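You operate a simulated robot arm through the tools that you are given. There is no shell and no other tool. Be economical: measure what you need, move in short steps, check, and stop when the job is done.

The job below is to be done with a simulated two-armed robot. You get a single attempt, and the scene is never put back.

## Task
Take the cap off the lemon white bottle on the grey workbench top and lay it down there.

Only the result counts: the job must be done as asked and must still hold three seconds after the hand-in. Knocking over, shifting, dropping, spilling or breaking anything else fails it. Lids that push on must go on centred and level and be pressed home; caps that screw on are set level and turned clockwise until they are tight.

## Robot
Two 7-joint arms with two-finger grippers on one trunk, on a base that drives. Base frame: it is fixed to the floor where the robot stands at the start and does not move with it; the origin is under the middle of the robot, x ahead of it, y to its left, z up; the surface under the hand at the start is at about z = 0.86. Readings come in m, degrees, newtons and seconds.
The left shoulder is at the start at [0.078, 0.151, 0.988], the right one opposite. With the tool pointing down near the work surface each hand reaches from about 0.22 to 0.78 m from the robot's upright axis, wherever it stands, measured 20 degrees to its own side. Payload 2.54 kg a hand.
The TCP of each hand is the grasp point between the finger pads, 0.03 m short of the fingertips. In the tool frame z runs along the fingers and y along their closing line. The gripper opens to 0.116 m. The gripper's body begins 0.095 m behind the TCP.
Orientation is told as [roll, pitch, yaw] about the base's x, y, z axes, in that order, counted from this pose: with the fingers straight down and closing along the base's y, the tool's x points along the base's -x, its y along +y and its z along -z.

## Interface
- The arms move only by the tool apply_moves. It takes "left_motion", "right_motion" or both (then of equal length, played together; a hand with none holds still); each is a list of rows, each a list of 3 entries, a list of its own where there are three numbers: the turn, a rotation vector about the tool's x, y, z in degrees, then the shift along the tool's x, y, z in m, then the closure, from 0 (fully open) to 1 (shut). In form: [[[rx, ry, rz], [tx, ty, tz], fingers], ...]. A call has 1 to 12 rows; each row is the pose to reach, as a shift and turn from the pose commanded when the call began, along the tool's axes at that moment. Each row takes 0.2 s and may step no farther than 0.05 m and 8.6 degrees from the row before; otherwise, or with a gripper value out of range, the whole call is refused. Where a pose cannot be reached the arm comes as near as it can. A force on the tool above 40 N (or 10 N above the force at the start of the call, whichever is more), or a blocked arm, ends the call early, and 0.2 s more pass. The fingers move at their own pace (about 0.072 m/s each) and stop on an object; they squeeze with about 44 N. The grip force told is the motor's: it shows also when the fingers shut on nothing. Time passes only in rows, and 0.2 s behind the last, so rows that repeat a pose let the fingers close. The reply holds the time, the measured pose of the TCP, the force on the tool along the base axes, the opening and the grip force, in the units named above and with some noise, with the torque about the TCP (base axes, N m) and any sound that the robot's microphone picked up.
- Cameras (640 x 400 px; columns grow to the right, rows downward): "scene" is now at [0.1561, -0.0316, 1.1462]; the picture's right is [-0.34, -0.94, 0.00], its down [-0.17, 0.06, -0.98] and it looks along [0.92, -0.34, -0.19] (base axes); focal length 214 px, centre (320, 200). "left" rides on the left gripper at [0.069, 0.015, -0.122] in its tool frame; the picture's right is [-0.21, 0.98, 0.00], its down [-0.83, -0.18, -0.53] and it looks along [-0.52, -0.11, 0.85] (tool axes); focal length 251 px, centre (320, 200). "right" rides on the right gripper at [0.069, -0.015, -0.122] in its tool frame; the picture's right is [0.21, 0.98, 0.00], its down [-0.83, 0.18, -0.53] and it looks along [-0.52, 0.11, 0.85] (tool axes); focal length 251 px, centre (320, 200). There is no depth. A picture from a camera that has moved, and an enlarged one, comes with that camera's place and axes in the base frame and with its lens.
- get_image(camera): a new picture of that camera. No time passes.
- slide_trunk(by): slides the trunk up (or, below 0, down) by that many m; the arms and the scene camera ride with it, the base frame stays. It gives what a move gives, with no picture.
- base_move(legs): drives the robot by 1 to 6 legs, each [ahead, left, turn to the left] in m, m and degrees, along the robot's own axes; the way and the turn of a leg run together, so that a leg with both is an arc; at most 1.5 m and 180 degrees a leg. The arms and the cameras ride along, it lands a little off, and it stops where it bumps. It gives what a move gives.
- aim_head(pan, tilt): turns the head with the scene camera to pan (to the left, within 80 degrees either way) and tilt (down, from -29 to 69), counted from straight ahead of the robot. It gives what a move gives.
- zoom(camera, box): a new picture of the part [left, top, right, bottom] of that camera's present view, enlarged. No time passes.
- hand_in(): hands the job in; it is judged then, once.

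Go step by step. Nothing tells you exact positions but the pictures and the camera data: compare them with the known pose of the tool, close in by small moves and look again before you grip or let go. The budget is 120 turns and 108 pictures, counting those below and the enlarged ones. Unless the task says otherwise, let go and move clear before handing in, and close with one line.

The tools are called after "Request:" as name(argument=value, ...) on one line, values as JSON. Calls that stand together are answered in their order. apply_moves: Moves the arms, as the interface text tells. Its arguments: {"type":"object","properties":{"left_motion":{"type":"array"},"right_motion":{"type":"array"}},"required":[]} The other tools are called the same way: slide_trunk (by) slides the trunk up or down; base_move (legs) drives the base; aim_head (pan, tilt) turns the head that bears the scene camera; get_image (camera) takes a picture; zoom (camera, box) takes an enlarged picture of a part of a camera's view; hand_in () hands the job in.

At the start:

```text
time_s: 0.0
left_tcp_pos: [0.4026, 0.0518, 1.1941]
left_tcp_rot: [0.0, 0.0, 0.0]
left_force: [0.3, -0.5, -0.1]
left_moment: [0.01, -0.03, -0.02]
left_finger_gap: 0.1161
left_grasp_force: 0.0
right_tcp_pos: [0.338, -0.2265, 1.0003]
right_tcp_rot: [0.0, 0.0, 0.0]
right_force: [0.3, -0.5, -0.6]
right_moment: [0.01, 0.02, 0.05]
right_finger_gap: 0.116
right_grasp_force: 0.0
trunk travel left (down, up): [-0.225, 0.064]
robot x, y, heading: [0.0004, 0.0017, -0.1]
head pan, tilt: [-20.0, 10.7]
```

scene: 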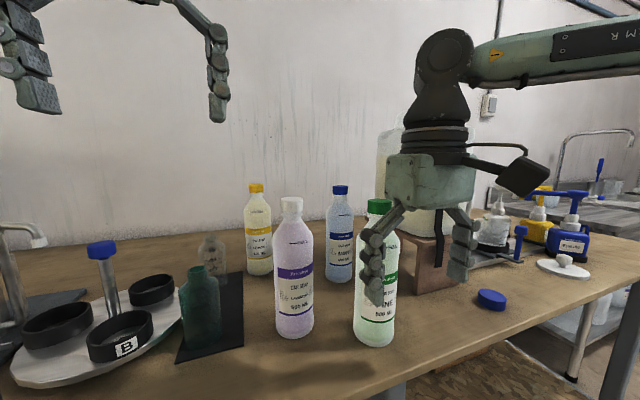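
right: 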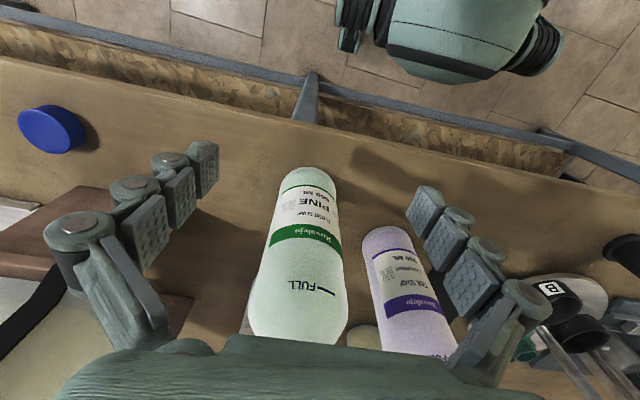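
left: 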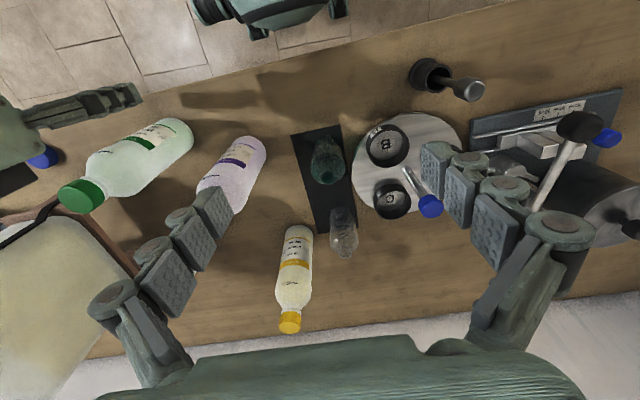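

I see four bottles (yellow, purple/white cap, blue, green cap). I'll zoom in to read the labels first.

Request:
zoom(camera="scene", box=[230, 170, 330, 340])

Request:
zoom(camera="scene", box=[310, 170, 410, 350])

Request:
zoom(camera="left", box=[180, 110, 340, 350])

```text
2.35 times, centred on (280, 255) of scene
camera zoom: at [0.1561, -0.0316, 1.1462], right [-0.34, -0.94, 0.0], down [-0.17, 0.06, -0.98], along [0.92, -0.34, -0.19], focal length 505 px, centre (414, 71)
```

zoom: 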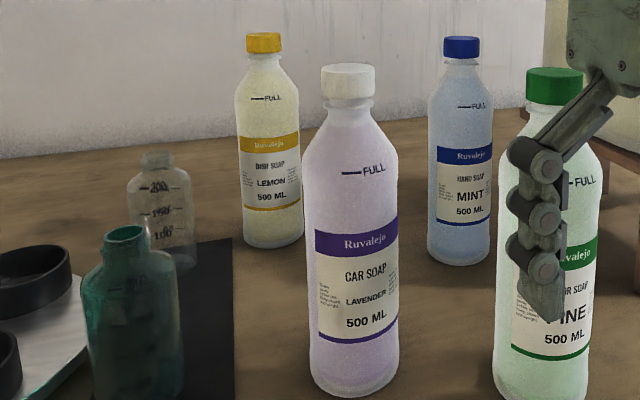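

```text
2.22 times, centred on (360, 260) of scene
camera zoom: at [0.1561, -0.0316, 1.1462], right [-0.34, -0.94, 0.0], down [-0.17, 0.06, -0.98], along [0.92, -0.34, -0.19], focal length 477 px, centre (231, 67)
```

zoom: 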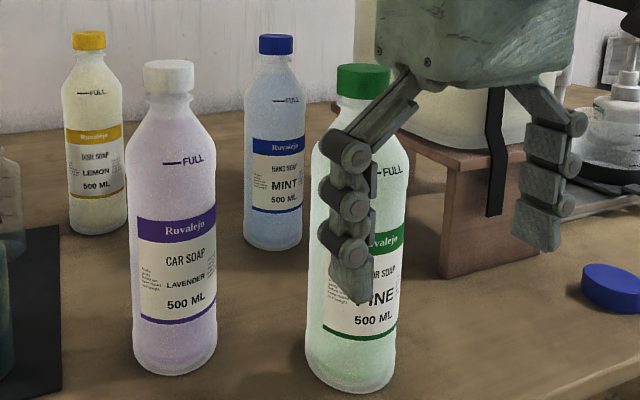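

```text
1.67 times, centred on (260, 230) of left
camera zoom: at [0.3357, 0.0662, 1.3154], right [0.21, 0.98, 0.0], down [0.83, -0.18, 0.53], along [0.52, -0.11, -0.85], focal length 419 px, centre (420, 150)
```

zoom: 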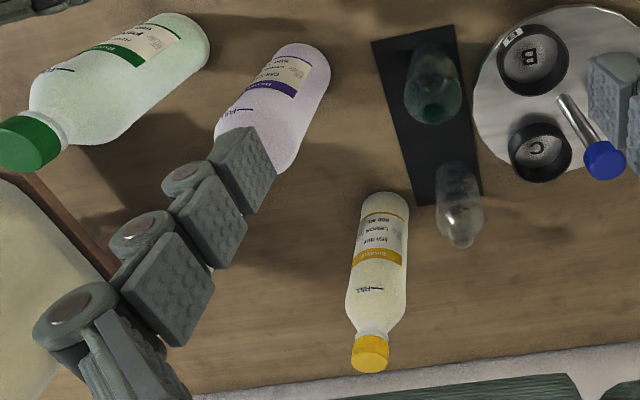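

The lemon bottle is the yellow-capped one. Triangulation puts its cap at about (0.70, -0.063, 1.075). I'll raise the trunk and the right hand, and shift the left hand aside.

Request:
apply_moves(right_motion=[[[0, 0, 0], [0, 0, -0.05], 0], [[0, 0, 0], [0, 0, -0.1], 0], [[0, 0, 0], [0, 0, -0.15], 0], [[0, 0, 0], [0, 0, -0.2], 0]], left_motion=[[[0, 0, 0], [0, 0.04, 0], 0], [[0, 0, 0], [0, 0.08, 0], 0], [[0, 0, 0], [0, 0.12, 0], 0], [[0, 0, 0], [0, 0.15, 0], 0]])

Request:
slide_trunk(by=0.06)

Request:
aim_head(pan=-10, tilt=20)

Request:
get_image(camera="scene")

Request:
get_image(camera="right")

Request:
get_image(camera="left")

```text
time_s: 1.0
left_tcp_pos: [0.4017, 0.2011, 1.1943]
left_tcp_rot: [-0.1, 0.1, 0.0]
left_force: [-0.7, -0.3, -0.8]
left_moment: [-0.04, -0.03, -0.02]
left_finger_gap: 0.116
left_grasp_force: 0.0
right_tcp_pos: [0.3357, -0.2256, 1.1997]
right_tcp_rot: [-0.2, 0.1, 0.1]
right_force: [-0.3, -0.2, -0.6]
right_moment: [-0.02, -0.02, 0.0]
right_finger_gap: 0.1156
right_grasp_force: 0.1
trunk travel left (down, up): [-0.225, 0.064]
robot x, y, heading: [0.0009, -0.0019, -0.1]
head pan, tilt: [-20.0, 10.7]
```

```text
time_s: 2.0
left_tcp_pos: [0.4018, 0.2006, 1.2542]
left_tcp_rot: [0.0, 0.1, 0.1]
left_force: [-0.4, 0.1, 0.0]
left_moment: [0.01, 0.05, -0.04]
left_finger_gap: 0.1161
left_grasp_force: 0.1
right_tcp_pos: [0.3379, -0.2276, 1.2597]
right_tcp_rot: [0.0, 0.0, 0.0]
right_force: [0.5, 0.3, 0.2]
right_moment: [0.02, 0.01, -0.01]
right_finger_gap: 0.116
right_grasp_force: 0.0
trunk travel left (down, up): [-0.285, 0.004]
robot x, y, heading: [-0.0032, 0.0019, 0.3]
head pan, tilt: [-20.0, 10.7]
```

```text
time_s: 2.7
left_tcp_pos: [0.4021, 0.2011, 1.254]
left_tcp_rot: [0.0, 0.1, 0.0]
left_force: [0.2, -0.6, -0.5]
left_moment: [0.03, 0.01, -0.01]
left_finger_gap: 0.116
left_grasp_force: 0.1
right_tcp_pos: [0.3369, -0.2278, 1.2582]
right_tcp_rot: [0.0, 0.0, 0.0]
right_force: [-0.4, -0.5, 0.4]
right_moment: [0.02, 0.0, 0.01]
right_finger_gap: 0.116
right_grasp_force: 0.1
trunk travel left (down, up): [-0.285, 0.004]
robot x, y, heading: [-0.0002, -0.0008, 0.3]
head pan, tilt: [-10.0, 20.0]
```

```text
101 pictures are left
camera scene: at [0.1603, -0.016, 1.1911], right [-0.17, -0.98, 0.0], down [-0.34, 0.06, -0.94], along [0.93, -0.16, -0.34], focal length 214 px, centre (320, 200)
```

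scene: 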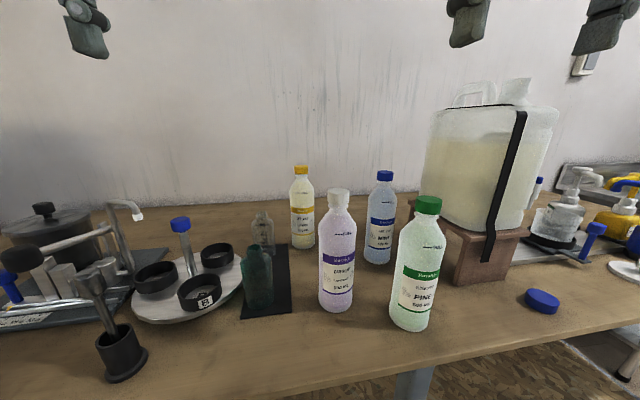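

```text
100 pictures are left
camera right: at [0.2694, -0.2439, 1.3817], right [-0.21, 0.98, 0.0], down [0.83, 0.18, 0.53], along [0.52, 0.11, -0.85], focal length 251 px, centre (320, 200)
```

right: 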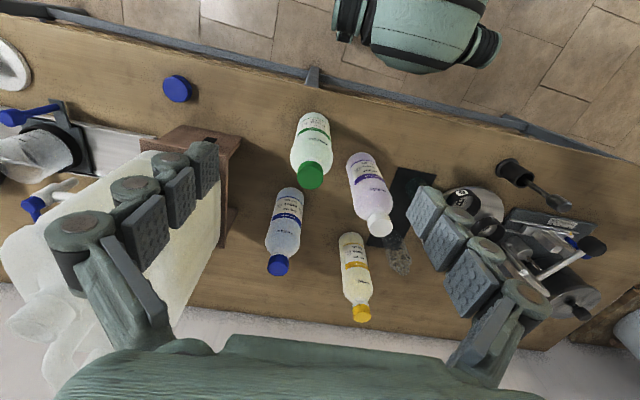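

```text
99 pictures are left
camera left: at [0.3342, 0.2153, 1.3754], right [0.21, 0.98, 0.0], down [0.83, -0.18, 0.53], along [0.52, -0.11, -0.85], focal length 251 px, centre (320, 200)
```

left: 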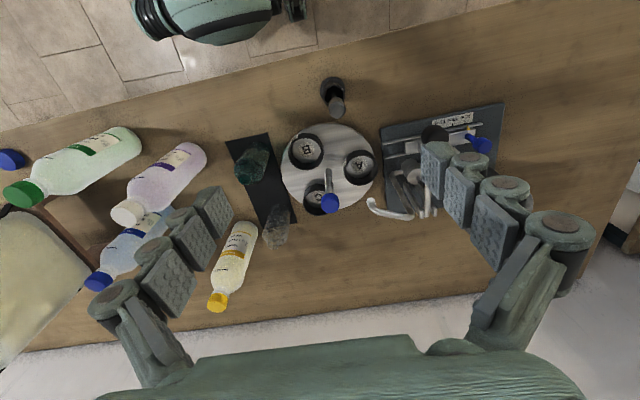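

Two hand cameras agree on the cap at (0.703, -0.067, 1.072). I'll bring the right hand above it at z ≈ 1.2 and look.

Request:
apply_moves(right_motion=[[[0, 0, 0], [0, 0.04, 0], 0], [[0, 0, 0], [-0.02, 0.08, 0], 0], [[0, 0, 0], [-0.06, 0.1, 0], 0], [[0, 0, 0], [-0.1, 0.12, 0], 0], [[0, 0, 0], [-0.14, 0.14, 0], 0], [[0, 0, 0], [-0.18, 0.15, 0], 0], [[0, 0, 0], [-0.22, 0.161, 0.01], 0], [[0, 0, 0], [-0.26, 0.161, 0.02], 0], [[0, 0, 0], [-0.3, 0.161, 0.03], 0], [[0, 0, 0], [-0.34, 0.161, 0.05], 0], [[0, 0, 0], [-0.366, 0.161, 0.06], 0], [[0, 0, 0], [-0.366, 0.161, 0.06], 0]])

Request:
get_image(camera="right")

Request:
get_image(camera="scene")

Request:
get_image(camera="left")

```text
time_s: 5.3
left_tcp_pos: [0.4021, 0.2003, 1.2547]
left_tcp_rot: [-0.1, 0.0, 0.0]
left_force: [-0.3, -0.2, -0.5]
left_moment: [0.02, -0.02, 0.01]
left_finger_gap: 0.1162
left_grasp_force: 0.1
right_tcp_pos: [0.558, -0.1865, 1.1331]
right_tcp_rot: [0.0, -0.2, 0.0]
right_force: [-0.6, 0.2, 0.5]
right_moment: [-0.01, 0.05, -0.05]
right_finger_gap: 0.1162
right_grasp_force: 0.0
right hand out of reach, approached as far as the arm can: row 3, 4, 5, 6, 7, 8, 9, 10, 11, 12
trunk travel left (down, up): [-0.285, 0.004]
robot x, y, heading: [0.0013, -0.0018, 0.2]
head pan, tilt: [-10.0, 20.0]
```

```text
98 pictures are left
camera right: at [0.4898, -0.2027, 1.255], right [-0.21, 0.98, 0.0], down [0.83, 0.18, 0.53], along [0.52, 0.12, -0.84], focal length 251 px, centre (320, 200)
```

right: 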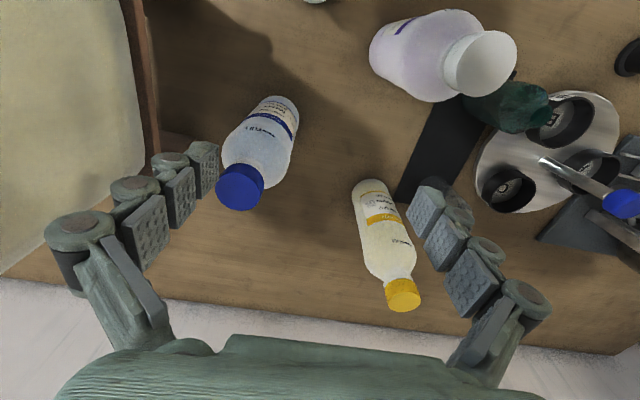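

```text
97 pictures are left
camera scene: at [0.1602, -0.016, 1.191], right [-0.17, -0.98, 0.0], down [-0.34, 0.06, -0.94], along [0.93, -0.16, -0.34], focal length 214 px, centre (320, 200)
```

scene: 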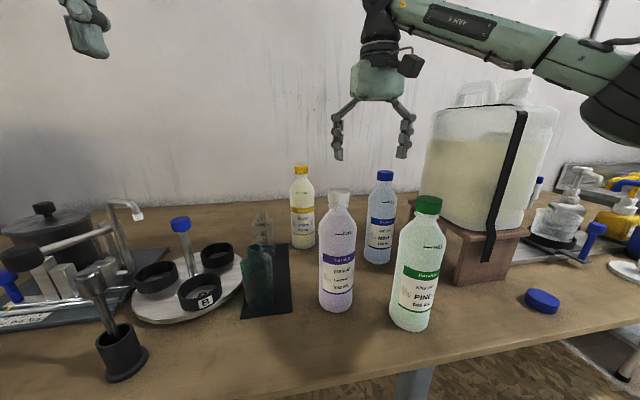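

```text
96 pictures are left
camera left: at [0.3342, 0.2153, 1.3754], right [0.21, 0.98, 0.0], down [0.83, -0.18, 0.53], along [0.52, -0.11, -0.85], focal length 251 px, centre (320, 200)
```

left: 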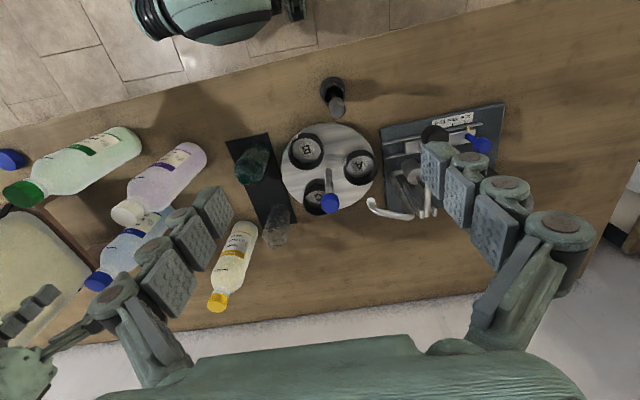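

The cap is out of the right hand's reach from here, so the robot must turn or move closer. I'll look down to see how much room there is in front of the base.

Request:
aim_head(pan=0, tilt=69)

Request:
get_image(camera="scene")

```text
time_s: 6.5
left_tcp_pos: [0.4027, 0.2002, 1.2538]
left_tcp_rot: [-0.1, 0.0, 0.0]
left_force: [-0.4, -0.3, -0.1]
left_moment: [0.02, 0.03, 0.0]
left_finger_gap: 0.1161
left_grasp_force: 0.1
right_tcp_pos: [0.5584, -0.1871, 1.1328]
right_tcp_rot: [0.2, -0.1, 0.0]
right_force: [-0.3, -0.2, 0.1]
right_moment: [-0.02, 0.03, 0.06]
right_finger_gap: 0.116
right_grasp_force: 0.1
trunk travel left (down, up): [-0.285, 0.004]
robot x, y, heading: [-0.0006, 0.0025, -0.0]
head pan, tilt: [0.0, 68.8]
```

```text
95 pictures are left
camera scene: at [0.1246, 0.0002, 1.1235], right [0.0, -1.0, 0.0], down [-0.93, 0.0, -0.36], along [0.36, 0.0, -0.93], focal length 214 px, centre (320, 200)
```

scene: 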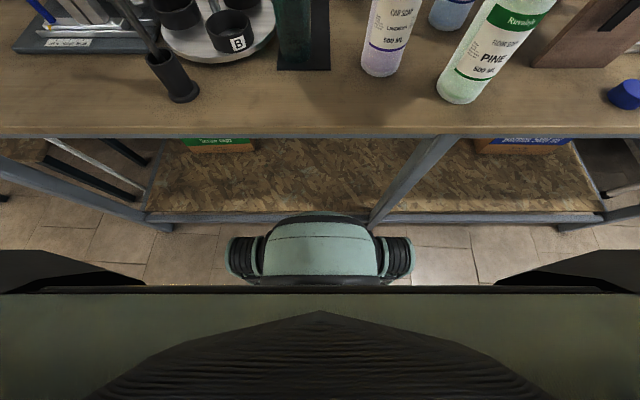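

The base nose is already under the bench, so there is no room ahead. I'll use tilted grips instead: the right hand tilted about 35° for the cap, and the left hand tilted 45° from the front left to hold the bottle body. First I'll pitch both hands.

Request:
apply_moves(right_motion=[[[0, -6, 0], [0.02, 0, 0], 0], [[0, -12, 0], [0.04, 0, 0], 0], [[0, -18, 0], [0.06, 0, 0], 0], [[0, -24, 0], [0.08, 0, 0], 0], [[0, -30, 0], [0.1, 0, 0], 0], [[0, -35, 0], [0.1, 0, 0], 0], [[0, -35, 0], [0.1, 0, 0], 0]], left_motion=[[[0, -7.5, 0], [0, 0, 0], 0], [[0, -15, 0], [0, 0, 0], 0], [[0, -22.5, 0], [0, 0, 0], 0], [[0, -30, 0], [0, 0, 0], 0], [[0, -37.5, 0], [0, 0, 0], 0], [[0, -45, 0], [0, 0, 0], 0], [[0, -45, 0], [0, 0, 0], 0]])

Request:
apply_moves(left_motion=[[[5.3, 0, 5.3], [0, 0, 0], 0.1], [[10.6, 0, 10.6], [0, 0, 0], 0.17], [[15.9, 0, 15.9], [0, 0, 0], 0.17], [[21.2, 0, 21.2], [0, 0, 0], 0.17], [[26.5, 0, 26.5], [0, 0, 0], 0.17], [[31.8, 0, 31.8], [0, 0, 0], 0.17]])

Request:
aim_head(pan=-5, tilt=12)

Request:
get_image(camera="scene")

Request:
get_image(camera="left")

```text
time_s: 8.1
left_tcp_pos: [0.4033, 0.1999, 1.2546]
left_tcp_rot: [0.0, -45.0, 0.0]
left_force: [0.4, -0.6, 0.2]
left_moment: [0.02, -0.01, -0.01]
left_finger_gap: 0.116
left_grasp_force: 0.0
right_tcp_pos: [0.4635, -0.1935, 1.1337]
right_tcp_rot: [-0.1, -35.1, 0.1]
right_force: [-0.2, 0.2, 0.7]
right_moment: [0.01, 0.01, 0.01]
right_finger_gap: 0.1161
right_grasp_force: 0.0
trunk travel left (down, up): [-0.285, 0.004]
robot x, y, heading: [-0.0008, 0.0012, 0.0]
head pan, tilt: [0.0, 68.8]
```

```text
time_s: 9.5
left_tcp_pos: [0.4037, 0.1997, 1.2528]
left_tcp_rot: [0.0, -45.0, -45.1]
left_force: [-0.7, -0.1, 0.0]
left_moment: [0.03, 0.0, -0.05]
left_finger_gap: 0.0966
left_grasp_force: 0.0
right_tcp_pos: [0.4629, -0.1934, 1.1339]
right_tcp_rot: [0.0, -35.0, 0.0]
right_force: [0.6, -0.3, -0.4]
right_moment: [-0.01, 0.02, 0.01]
right_finger_gap: 0.1157
right_grasp_force: 0.0
trunk travel left (down, up): [-0.285, 0.004]
robot x, y, heading: [-0.0031, -0.0019, -0.1]
head pan, tilt: [0.0, 68.8]
```

```text
time_s: 10.8
left_tcp_pos: [0.4028, 0.2012, 1.2547]
left_tcp_rot: [0.0, -44.9, -44.9]
left_force: [-0.4, -1.1, 0.2]
left_moment: [-0.01, -0.03, -0.01]
left_finger_gap: 0.0965
left_grasp_force: 0.1
right_tcp_pos: [0.4626, -0.193, 1.1326]
right_tcp_rot: [0.0, -35.0, 0.1]
right_force: [0.0, 0.4, -0.2]
right_moment: [-0.03, -0.01, 0.01]
right_finger_gap: 0.1162
right_grasp_force: 0.0
trunk travel left (down, up): [-0.285, 0.004]
robot x, y, heading: [0.002, 0.0012, -0.1]
head pan, tilt: [-5.0, 12.0]
```

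```text
94 pictures are left
camera scene: at [0.1615, -0.0079, 1.204], right [-0.09, -1.0, 0.0], down [-0.21, 0.02, -0.98], along [0.97, -0.09, -0.21], focal length 214 px, centre (320, 200)
```

scene: 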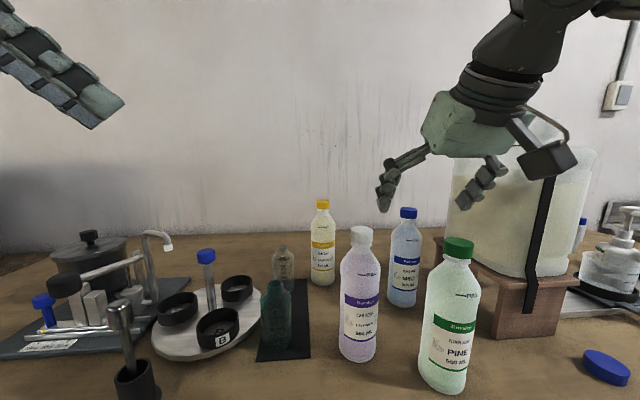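

```text
93 pictures are left
camera left: at [0.3188, 0.3064, 1.2904], right [0.8, 0.58, 0.15], down [0.02, -0.27, 0.96], along [0.6, -0.76, -0.23], focal length 251 px, centre (320, 200)
```

left: 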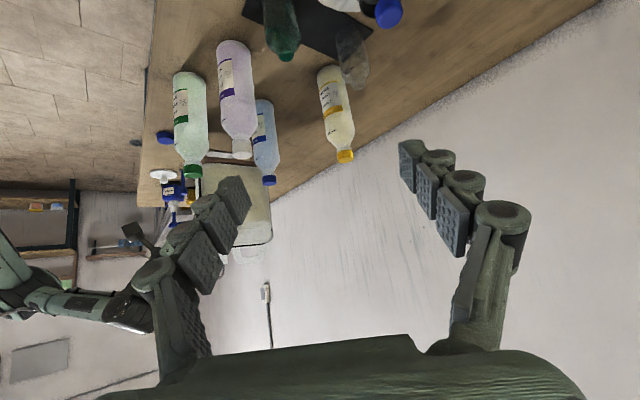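

Both hands are pitched as planned. Next I'll bring the left hand to a standoff 0.20 m from the bottle body along its tool axis.

Request:
apply_moves(left_motion=[[[0, 0, 0], [-0.013, 0.003, 0.04], 0.17], [[0, 0, 0], [-0.026, 0.006, 0.08], 0.17], [[0, 0, 0], [-0.039, 0.01, 0.12], 0.17], [[0, 0, 0], [-0.052, 0.013, 0.16], 0.17], [[0, 0, 0], [-0.065, 0.016, 0.2], 0.17], [[0, 0, 0], [-0.078, 0.02, 0.24], 0.17], [[0, 0, 0], [-0.09, 0.0226, 0.278], 0.17], [[0, 0, 0], [-0.09, 0.0226, 0.278], 0.17]])

Request:
get_image(camera="scene")

Request:
get_image(camera="left")

```text
time_s: 12.6
left_tcp_pos: [0.6031, 0.0336, 1.1211]
left_tcp_rot: [0.0, -45.0, -45.0]
left_force: [-0.3, -0.3, -0.9]
left_moment: [0.03, 0.01, 0.02]
left_finger_gap: 0.0966
left_grasp_force: 0.0
right_tcp_pos: [0.462, -0.1921, 1.1335]
right_tcp_rot: [0.0, -35.1, 0.0]
right_force: [0.4, -0.3, 0.1]
right_moment: [0.0, -0.04, 0.02]
right_finger_gap: 0.1161
right_grasp_force: 0.1
trunk travel left (down, up): [-0.285, 0.004]
robot x, y, heading: [0.0044, -0.002, -0.0]
head pan, tilt: [-5.0, 12.0]
```

```text
92 pictures are left
camera scene: at [0.1612, -0.0078, 1.2041], right [-0.09, -1.0, 0.0], down [-0.21, 0.02, -0.98], along [0.97, -0.09, -0.21], focal length 214 px, centre (320, 200)
```

scene: 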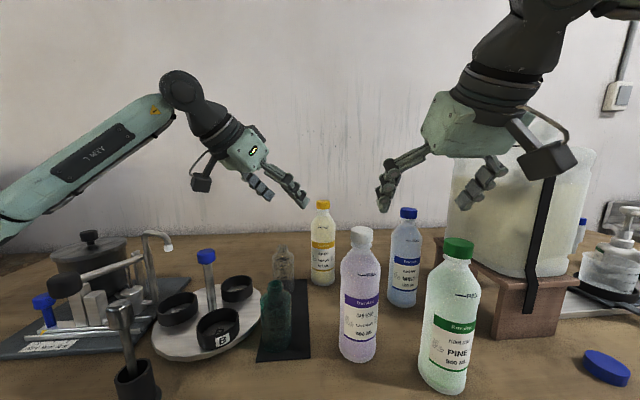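

```text
91 pictures are left
camera left: at [0.5191, 0.1383, 1.1577], right [0.8, 0.58, 0.15], down [0.02, -0.27, 0.96], along [0.6, -0.76, -0.23], focal length 251 px, centre (320, 200)
```

left: 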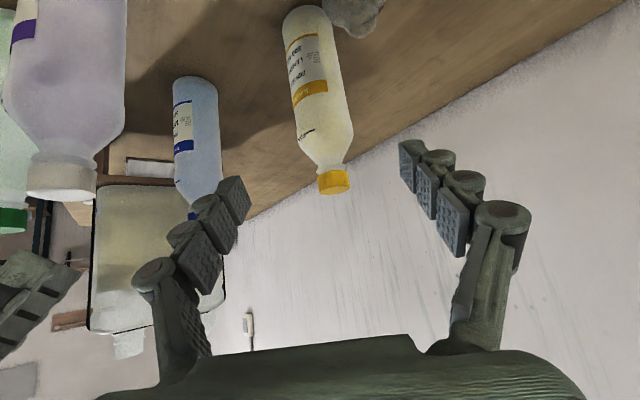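

The cap estimate still holds at about (0.706, -0.069). I'll hold lower on the body, at z ≈ 0.95, to leave room for the cap hand. I'll go two thirds of the way and then check.

Request:
apply_moves(left_motion=[[[0, 0, 0], [0.006, 0, 0.035], 0.17], [[0, 0, 0], [0.012, 0, 0.07], 0.17], [[0, 0, 0], [0.019, 0, 0.105], 0.17], [[0, 0, 0], [0.019, 0, 0.14], 0.17], [[0, 0, 0], [0.019, 0, 0.14], 0.17]])

Request:
get_image(camera="left")

Request:
zoom(camera="scene", box=[220, 150, 420, 310])

```text
time_s: 13.8
left_tcp_pos: [0.6639, -0.0285, 1.007]
left_tcp_rot: [-0.1, -45.0, -44.9]
left_force: [-0.4, 0.8, -0.1]
left_moment: [0.01, 0.0, -0.02]
left_finger_gap: 0.0963
left_grasp_force: 0.1
right_tcp_pos: [0.4616, -0.1931, 1.132]
right_tcp_rot: [-0.1, -35.0, 0.0]
right_force: [1.2, 0.0, -0.4]
right_moment: [-0.04, 0.01, -0.01]
right_finger_gap: 0.1161
right_grasp_force: 0.0
trunk travel left (down, up): [-0.285, 0.004]
robot x, y, heading: [0.0011, 0.0026, -0.1]
head pan, tilt: [-5.0, 12.0]
```

```text
90 pictures are left
camera left: at [0.5798, 0.0774, 1.0437], right [0.8, 0.58, 0.15], down [0.02, -0.27, 0.96], along [0.6, -0.76, -0.23], focal length 251 px, centre (320, 200)
```

left: 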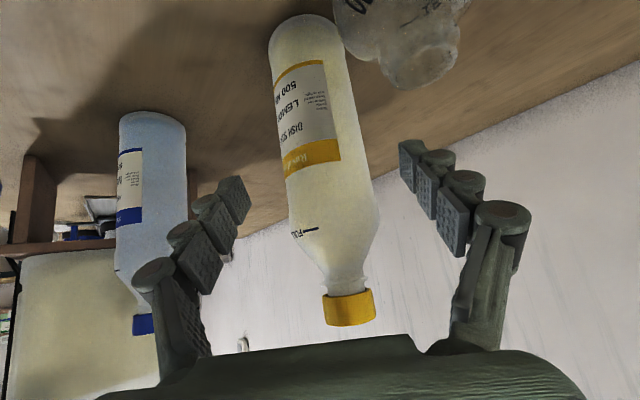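

```text
2.50 times, centred on (320, 230) of scene
camera zoom: at [0.1613, -0.0078, 1.2041], right [-0.09, -1.0, 0.0], down [-0.21, 0.02, -0.98], along [0.97, -0.09, -0.21], focal length 536 px, centre (320, 125)
```

zoom: 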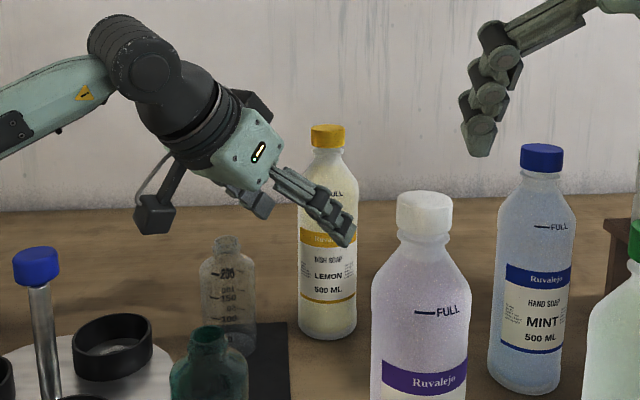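

The bottle sits between the left fingers. I'll advance the rest of the way and check before closing.

Request:
apply_moves(left_motion=[[[0, 0, 0], [0, 0.001, 0.03], 0.17], [[0, 0, 0], [0, 0.002, 0.06], 0.17], [[0, 0, 0], [0, 0.002, 0.082], 0.17], [[0, 0, 0], [0, 0.002, 0.082], 0.17]])

Request:
get_image(camera="left")

Request:
zoom(camera="scene", box=[220, 150, 420, 310])

```text
time_s: 14.8
left_tcp_pos: [0.7055, -0.0676, 0.95]
left_tcp_rot: [0.1, -45.0, -44.9]
left_force: [0.2, 0.0, 0.7]
left_moment: [0.03, 0.0, 0.0]
left_finger_gap: 0.0964
left_grasp_force: 0.1
right_tcp_pos: [0.4635, -0.1927, 1.1326]
right_tcp_rot: [-0.1, -35.1, 0.0]
right_force: [0.2, 0.4, 0.0]
right_moment: [-0.01, 0.01, -0.03]
right_finger_gap: 0.1158
right_grasp_force: 0.0
trunk travel left (down, up): [-0.285, 0.004]
robot x, y, heading: [-0.0037, -0.0005, 0.2]
head pan, tilt: [-5.0, 12.0]
```

```text
88 pictures are left
camera left: at [0.6218, 0.0382, 0.9873], right [0.8, 0.58, 0.15], down [0.02, -0.27, 0.96], along [0.6, -0.76, -0.23], focal length 251 px, centre (320, 200)
```

left: 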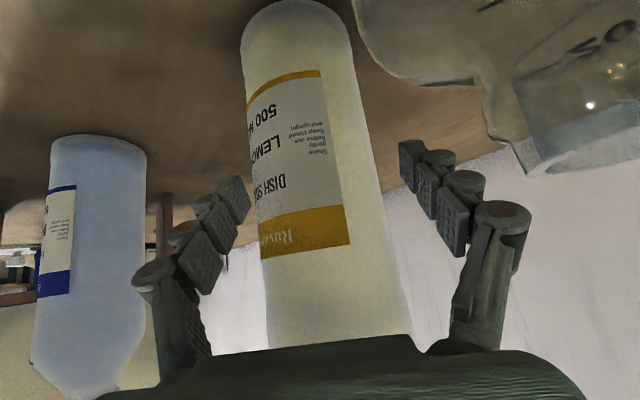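

```text
2.50 times, centred on (320, 230) of scene
camera zoom: at [0.1614, -0.0079, 1.2041], right [-0.09, -1.0, 0.0], down [-0.21, 0.02, -0.98], along [0.97, -0.09, -0.21], focal length 536 px, centre (320, 125)
```

zoom: 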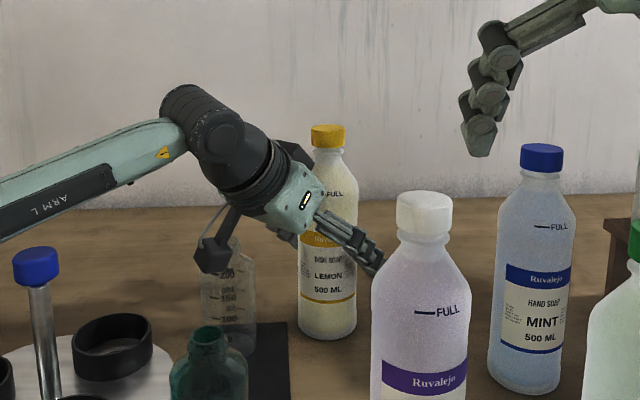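

Clearances look fine, so I'll close the left hand on the bottle body.

Request:
apply_moves(left_motion=[[[0, 0, 0], [0, 0, 0], 0.3], [[0, 0, 0], [0, 0, 0], 0.4], [[0, 0, 0], [0, 0, 0], 0.6], [[0, 0, 0], [0, 0, 0], 0.6], [[0, 0, 0], [0, 0, 0], 0.6]])

Request:
zoom(camera="scene", box=[220, 150, 420, 310])

Request:
get_image(camera="right")

```text
time_s: 15.9
left_tcp_pos: [0.7059, -0.0682, 0.9514]
left_tcp_rot: [0.0, -45.0, -44.9]
left_force: [-0.6, -0.1, 0.4]
left_moment: [0.0, 0.01, 0.03]
left_finger_gap: 0.0628
left_grasp_force: 43.8
right_tcp_pos: [0.462, -0.1934, 1.1322]
right_tcp_rot: [0.0, -34.9, 0.0]
right_force: [0.1, -0.8, -1.3]
right_moment: [-0.02, -0.02, -0.05]
right_finger_gap: 0.1158
right_grasp_force: 0.0
trunk travel left (down, up): [-0.285, 0.004]
robot x, y, heading: [0.0042, 0.0002, -0.2]
head pan, tilt: [-5.0, 12.0]
```

```text
2.50 times, centred on (320, 230) of scene
camera zoom: at [0.1614, -0.0079, 1.2041], right [-0.09, -1.0, 0.0], down [-0.21, 0.02, -0.98], along [0.97, -0.09, -0.21], focal length 536 px, centre (320, 125)
```

zoom: 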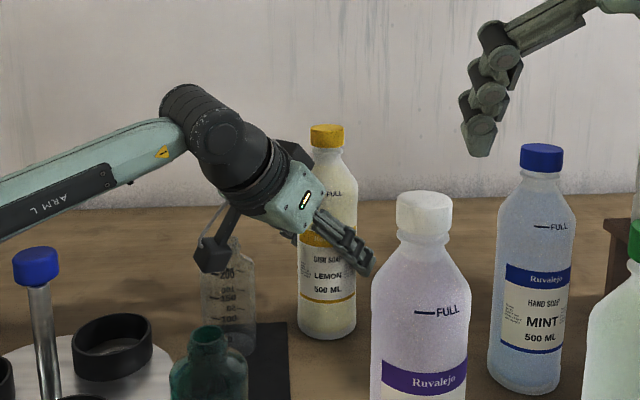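

```text
85 pictures are left
camera right: at [0.3363, -0.2085, 1.1943], right [-0.18, 0.98, -0.12], down [0.37, 0.18, 0.91], along [0.91, 0.11, -0.39], focal length 251 px, centre (320, 200)
```

right: 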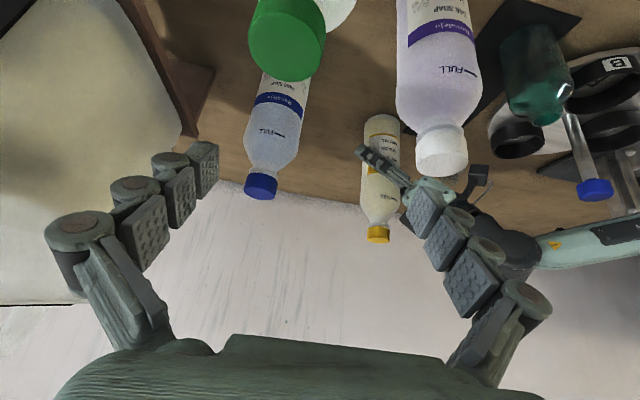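

The left hand holds the bottle (gap 0.063 m, 44 N) and the cap is at about (0.705, -0.066, 1.075). I'll bring the tilted right hand to a 0.10 m standoff above it with the fingers partly closed.

Request:
apply_moves(right_motion=[[[0, 0, 0], [-0.023, 0, -0.033], 0.2], [[0, 0, 0], [-0.047, 0.021, -0.014], 0.4], [[0, 0, 0], [-0.072, 0.042, 0.006], 0.4], [[0, 0, 0], [-0.096, 0.064, 0.025], 0.4], [[0, 0, 0], [-0.12, 0.085, 0.044], 0.4], [[0, 0, 0], [-0.144, 0.106, 0.063], 0.4], [[0, 0, 0], [-0.1686, 0.127, 0.0827], 0.4], [[0, 0, 0], [-0.1686, 0.127, 0.0827], 0.4]])

Request:
get_image(camera="right")

Request:
get_image(camera="scene")

```text
time_s: 17.8
left_tcp_pos: [0.7051, -0.0683, 0.9514]
left_tcp_rot: [0.1, -45.0, -45.0]
left_force: [-1.0, 1.0, 1.4]
left_moment: [0.04, 0.08, 0.01]
left_finger_gap: 0.0629
left_grasp_force: 44.5
right_tcp_pos: [0.5944, -0.1118, 1.1677]
right_tcp_rot: [0.0, -34.9, 0.0]
right_force: [-0.5, -0.5, 1.2]
right_moment: [0.0, 0.0, -0.02]
right_finger_gap: 0.0695
right_grasp_force: 0.1
right hand out of reach, approached as far as the arm can: row 6, 7, 8
trunk travel left (down, up): [-0.285, 0.004]
robot x, y, heading: [0.0019, -0.0003, -0.2]
head pan, tilt: [-5.0, 12.0]
```

```text
84 pictures are left
camera right: at [0.4685, -0.1263, 1.2286], right [-0.18, 0.98, -0.12], down [0.37, 0.18, 0.91], along [0.91, 0.11, -0.39], focal length 251 px, centre (320, 200)
```

right: 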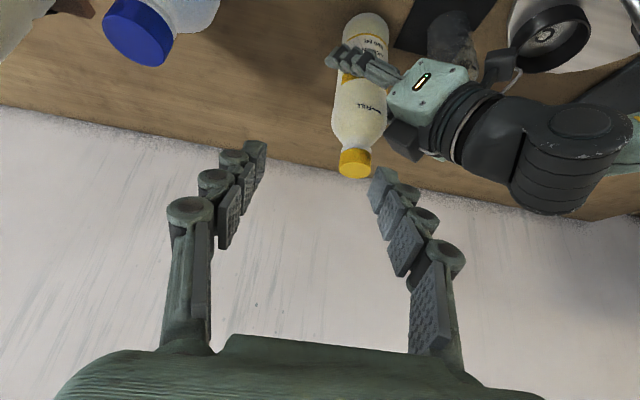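

```text
83 pictures are left
camera scene: at [0.1612, -0.0079, 1.2041], right [-0.09, -1.0, 0.0], down [-0.21, 0.02, -0.98], along [0.97, -0.09, -0.21], focal length 214 px, centre (320, 200)
```

scene: 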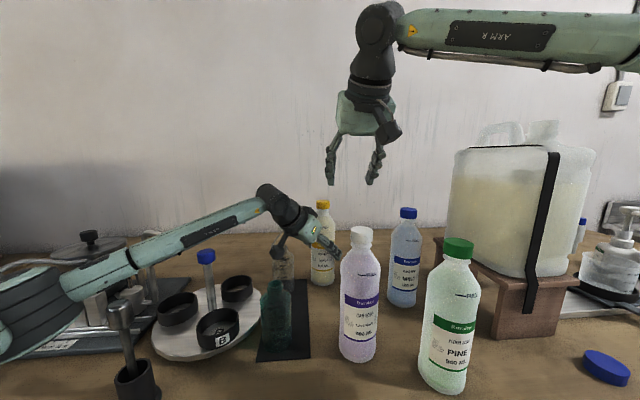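

It's still out of reach, so I'll tilt the right hand further to 50° and turn its heading to +20°, which also keeps it clear of the left hand.

Request:
apply_moves(right_motion=[[[0, -7.5, 0], [0, 0, 0], 0.4], [[0, -15, 0], [0, 0, 0], 0.4]])

Request:
apply_moves(right_motion=[[[-5.1, 0, -4.3], [0, 0, 0], 0.4], [[-10.2, 0, -8.6], [0, 0, 0], 0.4], [[-15.3, 0, -12.9], [0, 0, 0], 0.4], [[-15.3, 0, -12.9], [0, 0, 0], 0.4]])

Request:
get_image(camera="right")

```text
time_s: 18.4
left_tcp_pos: [0.7056, -0.068, 0.95]
left_tcp_rot: [0.0, -44.9, -44.9]
left_force: [-2.0, 0.2, 1.9]
left_moment: [0.06, 0.07, 0.03]
left_finger_gap: 0.0629
left_grasp_force: 44.0
right_tcp_pos: [0.5949, -0.1102, 1.1672]
right_tcp_rot: [0.1, -50.0, 0.0]
right_force: [0.7, -0.1, -0.9]
right_moment: [0.01, 0.04, -0.01]
right_finger_gap: 0.0696
right_grasp_force: 0.1
trunk travel left (down, up): [-0.285, 0.004]
robot x, y, heading: [-0.0006, -0.0012, 0.1]
head pan, tilt: [-5.0, 12.0]
```

```text
time_s: 19.4
left_tcp_pos: [0.7055, -0.0684, 0.9518]
left_tcp_rot: [0.0, -45.1, -45.0]
left_force: [0.3, -0.3, 1.3]
left_moment: [0.03, -0.03, -0.01]
left_finger_gap: 0.0628
left_grasp_force: 44.6
right_tcp_pos: [0.5956, -0.1104, 1.1671]
right_tcp_rot: [-0.2, -50.0, 20.0]
right_force: [-0.1, -0.3, -0.4]
right_moment: [-0.02, -0.01, 0.0]
right_finger_gap: 0.0695
right_grasp_force: 0.0
trunk travel left (down, up): [-0.285, 0.004]
robot x, y, heading: [-0.0008, -0.0013, 0.1]
head pan, tilt: [-5.0, 12.0]
```

```text
82 pictures are left
camera right: at [0.4712, -0.171, 1.1931], right [-0.46, 0.87, -0.17], down [0.05, 0.21, 0.98], along [0.88, 0.44, -0.14], focal length 251 px, centre (320, 200)
```

right: 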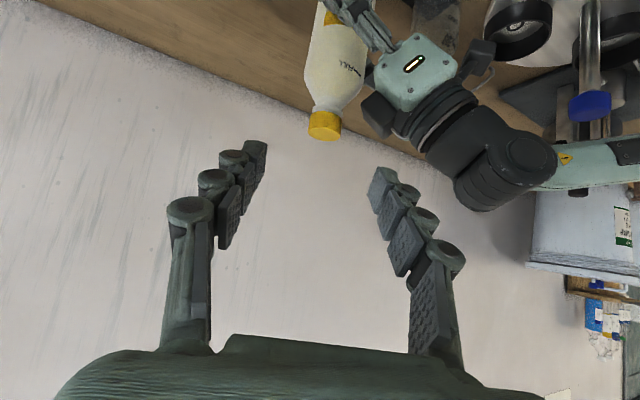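

The cap reads (0.705, -0.065, 1.0755). I'll go to a 0.07 m standoff along the tool axis and check the alignment.

Request:
apply_moves(right_motion=[[[0, 0, 0], [-0.005, 0.003, 0.026], 0.4], [[0, 0, 0], [-0.0096, 0.0053, 0.052], 0.4], [[0, 0, 0], [-0.0096, 0.0053, 0.0766], 0.4], [[0, 0, 0], [-0.0096, 0.0053, 0.0766], 0.4]])

Request:
get_image(camera="right")

Request:
zoom(camera="scene", box=[220, 120, 420, 280])

```text
time_s: 20.4
left_tcp_pos: [0.7047, -0.067, 0.9508]
left_tcp_rot: [0.0, -45.1, -44.9]
left_force: [-0.4, 0.8, 2.9]
left_moment: [0.04, 0.04, 0.03]
left_finger_gap: 0.063
left_grasp_force: 44.0
right_tcp_pos: [0.6547, -0.0802, 1.1256]
right_tcp_rot: [-0.1, -49.9, 20.1]
right_force: [0.4, 0.2, -0.4]
right_moment: [0.03, 0.01, 0.02]
right_finger_gap: 0.07
right_grasp_force: 0.0
trunk travel left (down, up): [-0.285, 0.004]
robot x, y, heading: [0.0004, 0.0012, 0.1]
head pan, tilt: [-5.0, 12.0]
```

```text
81 pictures are left
camera right: at [0.5303, -0.1421, 1.1525], right [-0.46, 0.87, -0.17], down [0.05, 0.21, 0.98], along [0.88, 0.44, -0.14], focal length 251 px, centre (320, 200)
```

right: 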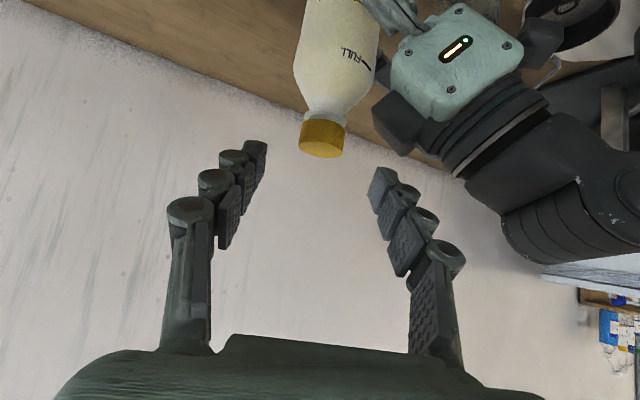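

```text
2.50 times, centred on (320, 200) of scene
camera zoom: at [0.1612, -0.0079, 1.2041], right [-0.09, -1.0, 0.0], down [-0.21, 0.02, -0.98], along [0.97, -0.09, -0.21], focal length 536 px, centre (320, 200)
```

zoom: 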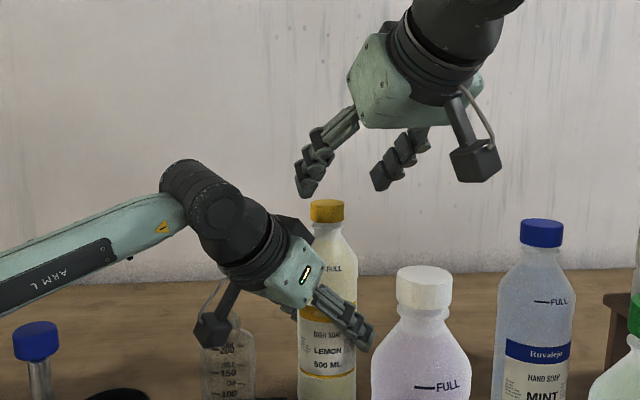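

Alignment is good. I'll descend along the tool axis with the gap slightly narrower, then check.

Request:
apply_moves(right_motion=[[[0, 0, 0], [0.0005, -0.001, 0.025], 0.47], [[0, 0, 0], [0.001, -0.002, 0.05], 0.47], [[0, 0, 0], [0.001, -0.002, 0.0697], 0.47], [[0, 0, 0], [0.001, -0.002, 0.0697], 0.47]])

Request:
get_image(camera="right")

Request:
zoom(camera="scene", box=[260, 150, 400, 262])

Request:
get_image(camera="left")

```text
time_s: 21.4
left_tcp_pos: [0.705, -0.0675, 0.9513]
left_tcp_rot: [0.0, -45.1, -44.9]
left_force: [0.0, 0.0, 1.7]
left_moment: [0.0, -0.01, 0.0]
left_finger_gap: 0.0629
left_grasp_force: 43.7
right_tcp_pos: [0.7031, -0.0651, 1.0788]
right_tcp_rot: [-0.1, -50.0, 20.1]
right_force: [0.3, -0.4, 0.3]
right_moment: [-0.01, 0.0, 0.0]
right_finger_gap: 0.0614
right_grasp_force: 0.0
trunk travel left (down, up): [-0.285, 0.004]
robot x, y, heading: [0.0001, -0.0004, -0.2]
head pan, tilt: [-5.0, 12.0]
```

```text
79 pictures are left
camera right: at [0.5796, -0.1269, 1.1056], right [-0.46, 0.87, -0.17], down [0.05, 0.21, 0.98], along [0.88, 0.44, -0.14], focal length 251 px, centre (320, 200)
```

right: 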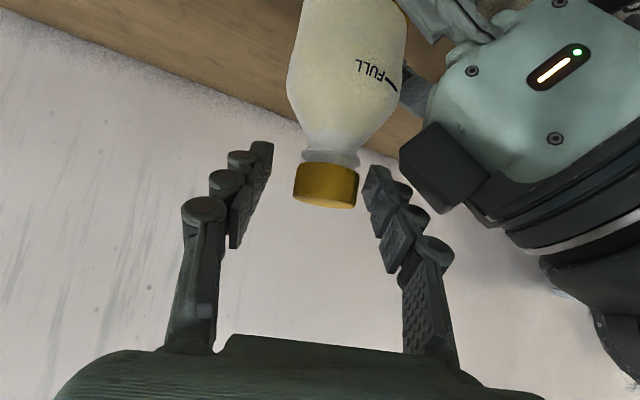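

```text
3.57 times, centred on (330, 206) of scene
camera zoom: at [0.1613, -0.0079, 1.2041], right [-0.09, -1.0, 0.0], down [-0.21, 0.02, -0.98], along [0.97, -0.09, -0.21], focal length 766 px, centre (284, 179)
```

zoom: 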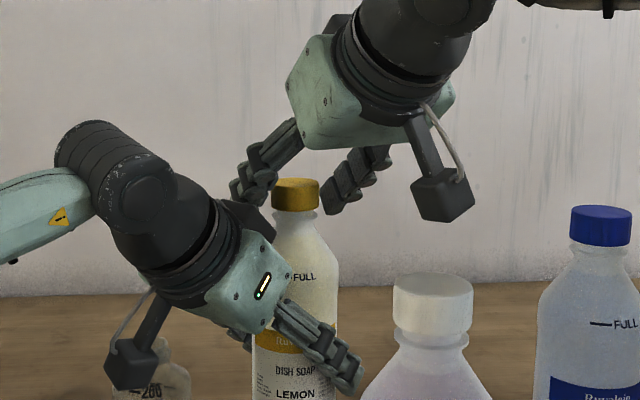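

```text
77 pictures are left
camera left: at [0.6215, 0.0383, 0.9877], right [0.8, 0.58, 0.15], down [0.02, -0.27, 0.96], along [0.6, -0.76, -0.23], focal length 251 px, centre (320, 200)
```

left: 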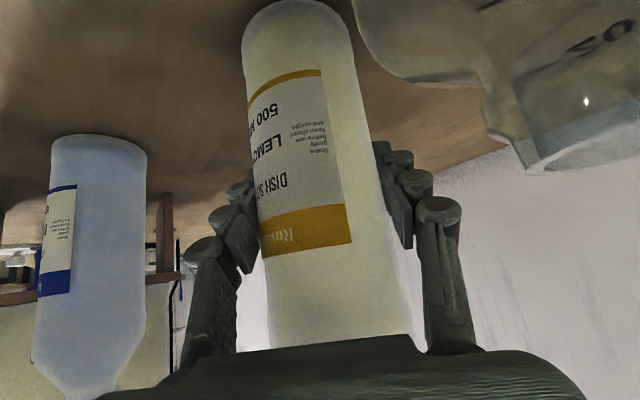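

The cap sits about 3 mm toward the tool's +y, so I'll centre on it and close the right hand on the cap.

Request:
apply_moves(right_motion=[[[0, 0, 0], [0, 0.003, 0], 0.47], [[0, 0, 0], [0, 0.003, 0], 0.6], [[0, 0, 0], [0, 0.003, 0], 0.8], [[0, 0, 0], [0, 0.003, 0], 0.9], [[0, 0, 0], [0, 0.003, 0], 0.9]])

Request:
get_image(camera="right")

```text
time_s: 22.6
left_tcp_pos: [0.7049, -0.0669, 0.9499]
left_tcp_rot: [0.0, -45.0, -44.9]
left_force: [-2.3, 2.3, 1.7]
left_moment: [-0.1, -0.17, -0.01]
left_finger_gap: 0.0629
left_grasp_force: 43.9
right_tcp_pos: [0.7021, -0.0616, 1.0801]
right_tcp_rot: [-0.2, -50.0, 20.1]
right_force: [1.1, -1.9, -0.6]
right_moment: [0.0, -0.01, 0.0]
right_finger_gap: 0.03
right_grasp_force: 43.8
trunk travel left (down, up): [-0.285, 0.004]
robot x, y, heading: [0.0055, -0.0001, -0.1]
head pan, tilt: [-5.0, 12.0]
```

```text
76 pictures are left
camera right: at [0.5788, -0.1238, 1.1057], right [-0.46, 0.87, -0.17], down [0.05, 0.21, 0.98], along [0.88, 0.44, -0.14], focal length 251 px, centre (320, 200)
```

right: 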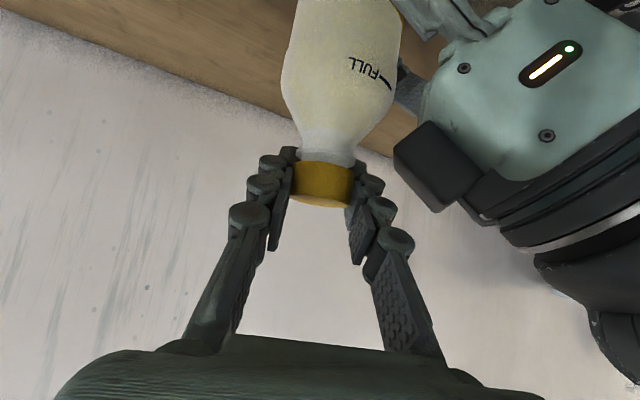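

The cap is gripped, with the TCP about on its axis. I'll turn it counter-clockwise by 21° and check the torque and sound.

Request:
apply_moves(right_motion=[[[-5.36, 0, -4.5], [0, 0, 0], 0.9], [[-10.7, 0, -9], [0, 0, 0], 0.9], [[-16.1, 0, -13.5], [0, 0, 0], 0.9]])

Request:
get_image(camera="right")

Request:
get_image(camera="left")

```text
time_s: 23.4
left_tcp_pos: [0.7067, -0.0675, 0.9512]
left_tcp_rot: [-0.1, -45.0, -44.9]
left_force: [5.3, -1.8, 0.3]
left_moment: [0.0, 0.44, -0.03]
left_finger_gap: 0.0628
left_grasp_force: 44.3
right_tcp_pos: [0.7031, -0.0619, 1.0795]
right_tcp_rot: [0.2, -50.1, 41.1]
right_force: [-5.2, 1.6, 2.0]
right_moment: [0.08, 0.09, 0.0]
right_finger_gap: 0.0299
right_grasp_force: 44.2
trunk travel left (down, up): [-0.285, 0.004]
robot x, y, heading: [-0.0003, 0.0043, 0.1]
head pan, tilt: [-5.0, 12.0]
```

```text
75 pictures are left
camera right: at [0.6095, -0.1639, 1.1055], right [-0.75, 0.64, -0.16], down [-0.03, 0.22, 0.98], along [0.66, 0.73, -0.14], focal length 251 px, centre (320, 200)
```

right: 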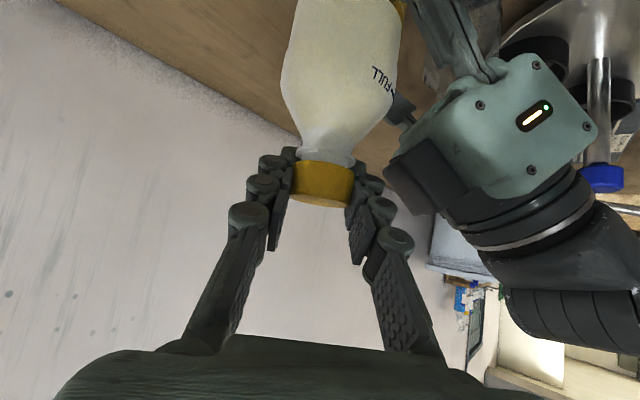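

```text
74 pictures are left
camera left: at [0.6219, 0.0384, 0.9877], right [0.8, 0.58, 0.15], down [0.02, -0.27, 0.96], along [0.6, -0.76, -0.23], focal length 251 px, centre (320, 200)
```

left: 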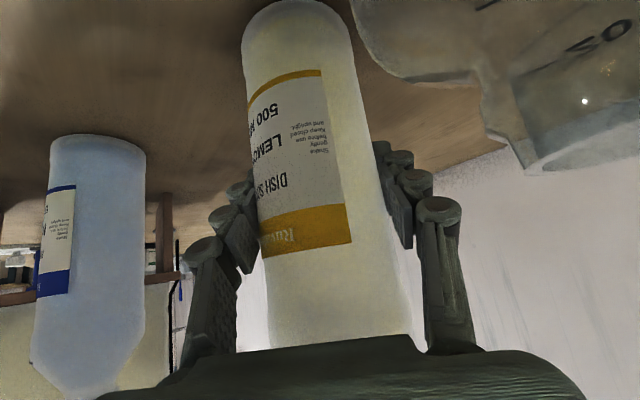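

The bottle stays still and the hand turns the cap with almost no torque. I'll continue to about 62°, watching the clearance to the left gripper.

Request:
apply_moves(right_motion=[[[-5.36, 0, -4.5], [0, 0, 0], 0.9], [[-10.7, 0, -9], [0, 0, 0], 0.9], [[-16.1, 0, -13.5], [0, 0, 0], 0.9]])

Request:
get_image(camera="right")

Request:
zoom(camera="scene", box=[260, 150, 400, 262])

```text
time_s: 23.8
left_tcp_pos: [0.7039, -0.0674, 0.9507]
left_tcp_rot: [0.1, -44.9, -45.5]
left_force: [-1.5, 0.9, 1.2]
left_moment: [0.04, -0.01, 0.07]
left_finger_gap: 0.0632
left_grasp_force: 43.9
right_tcp_pos: [0.6915, -0.0559, 1.08]
right_tcp_rot: [-1.3, -50.8, 45.5]
right_force: [1.6, -1.8, 2.5]
right_moment: [-0.36, -0.06, -0.02]
right_finger_gap: 0.0305
right_grasp_force: 43.9
right hand out of reach, approached as far as the arm can: row 1, 2
trunk travel left (down, up): [-0.285, 0.004]
robot x, y, heading: [0.0, -0.0033, 0.0]
head pan, tilt: [-5.0, 12.0]
stopped in row 2 (left hand): the force on the tool passed its limit at 52 N (the readings are from after the stop); the commanded pose is now the measured one
```

```text
73 pictures are left
camera right: at [0.6041, -0.1633, 1.1045], right [-0.78, 0.6, -0.18], down [-0.06, 0.21, 0.97], along [0.62, 0.77, -0.13], focal length 251 px, centre (320, 200)
```

right: 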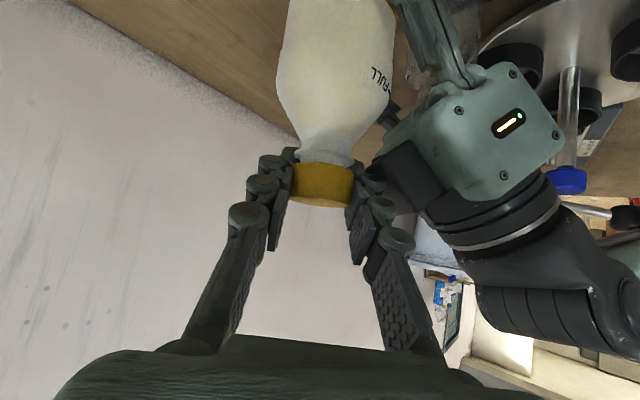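

```text
3.57 times, centred on (330, 206) of scene
camera zoom: at [0.161, -0.0076, 1.2041], right [-0.09, -1.0, 0.0], down [-0.21, 0.02, -0.98], along [0.97, -0.08, -0.21], focal length 766 px, centre (284, 179)
```

zoom: 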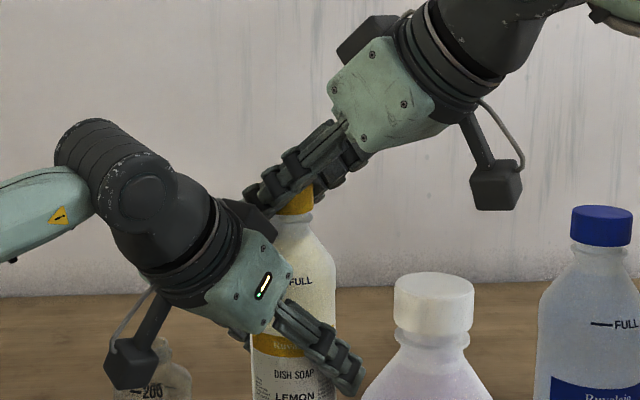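

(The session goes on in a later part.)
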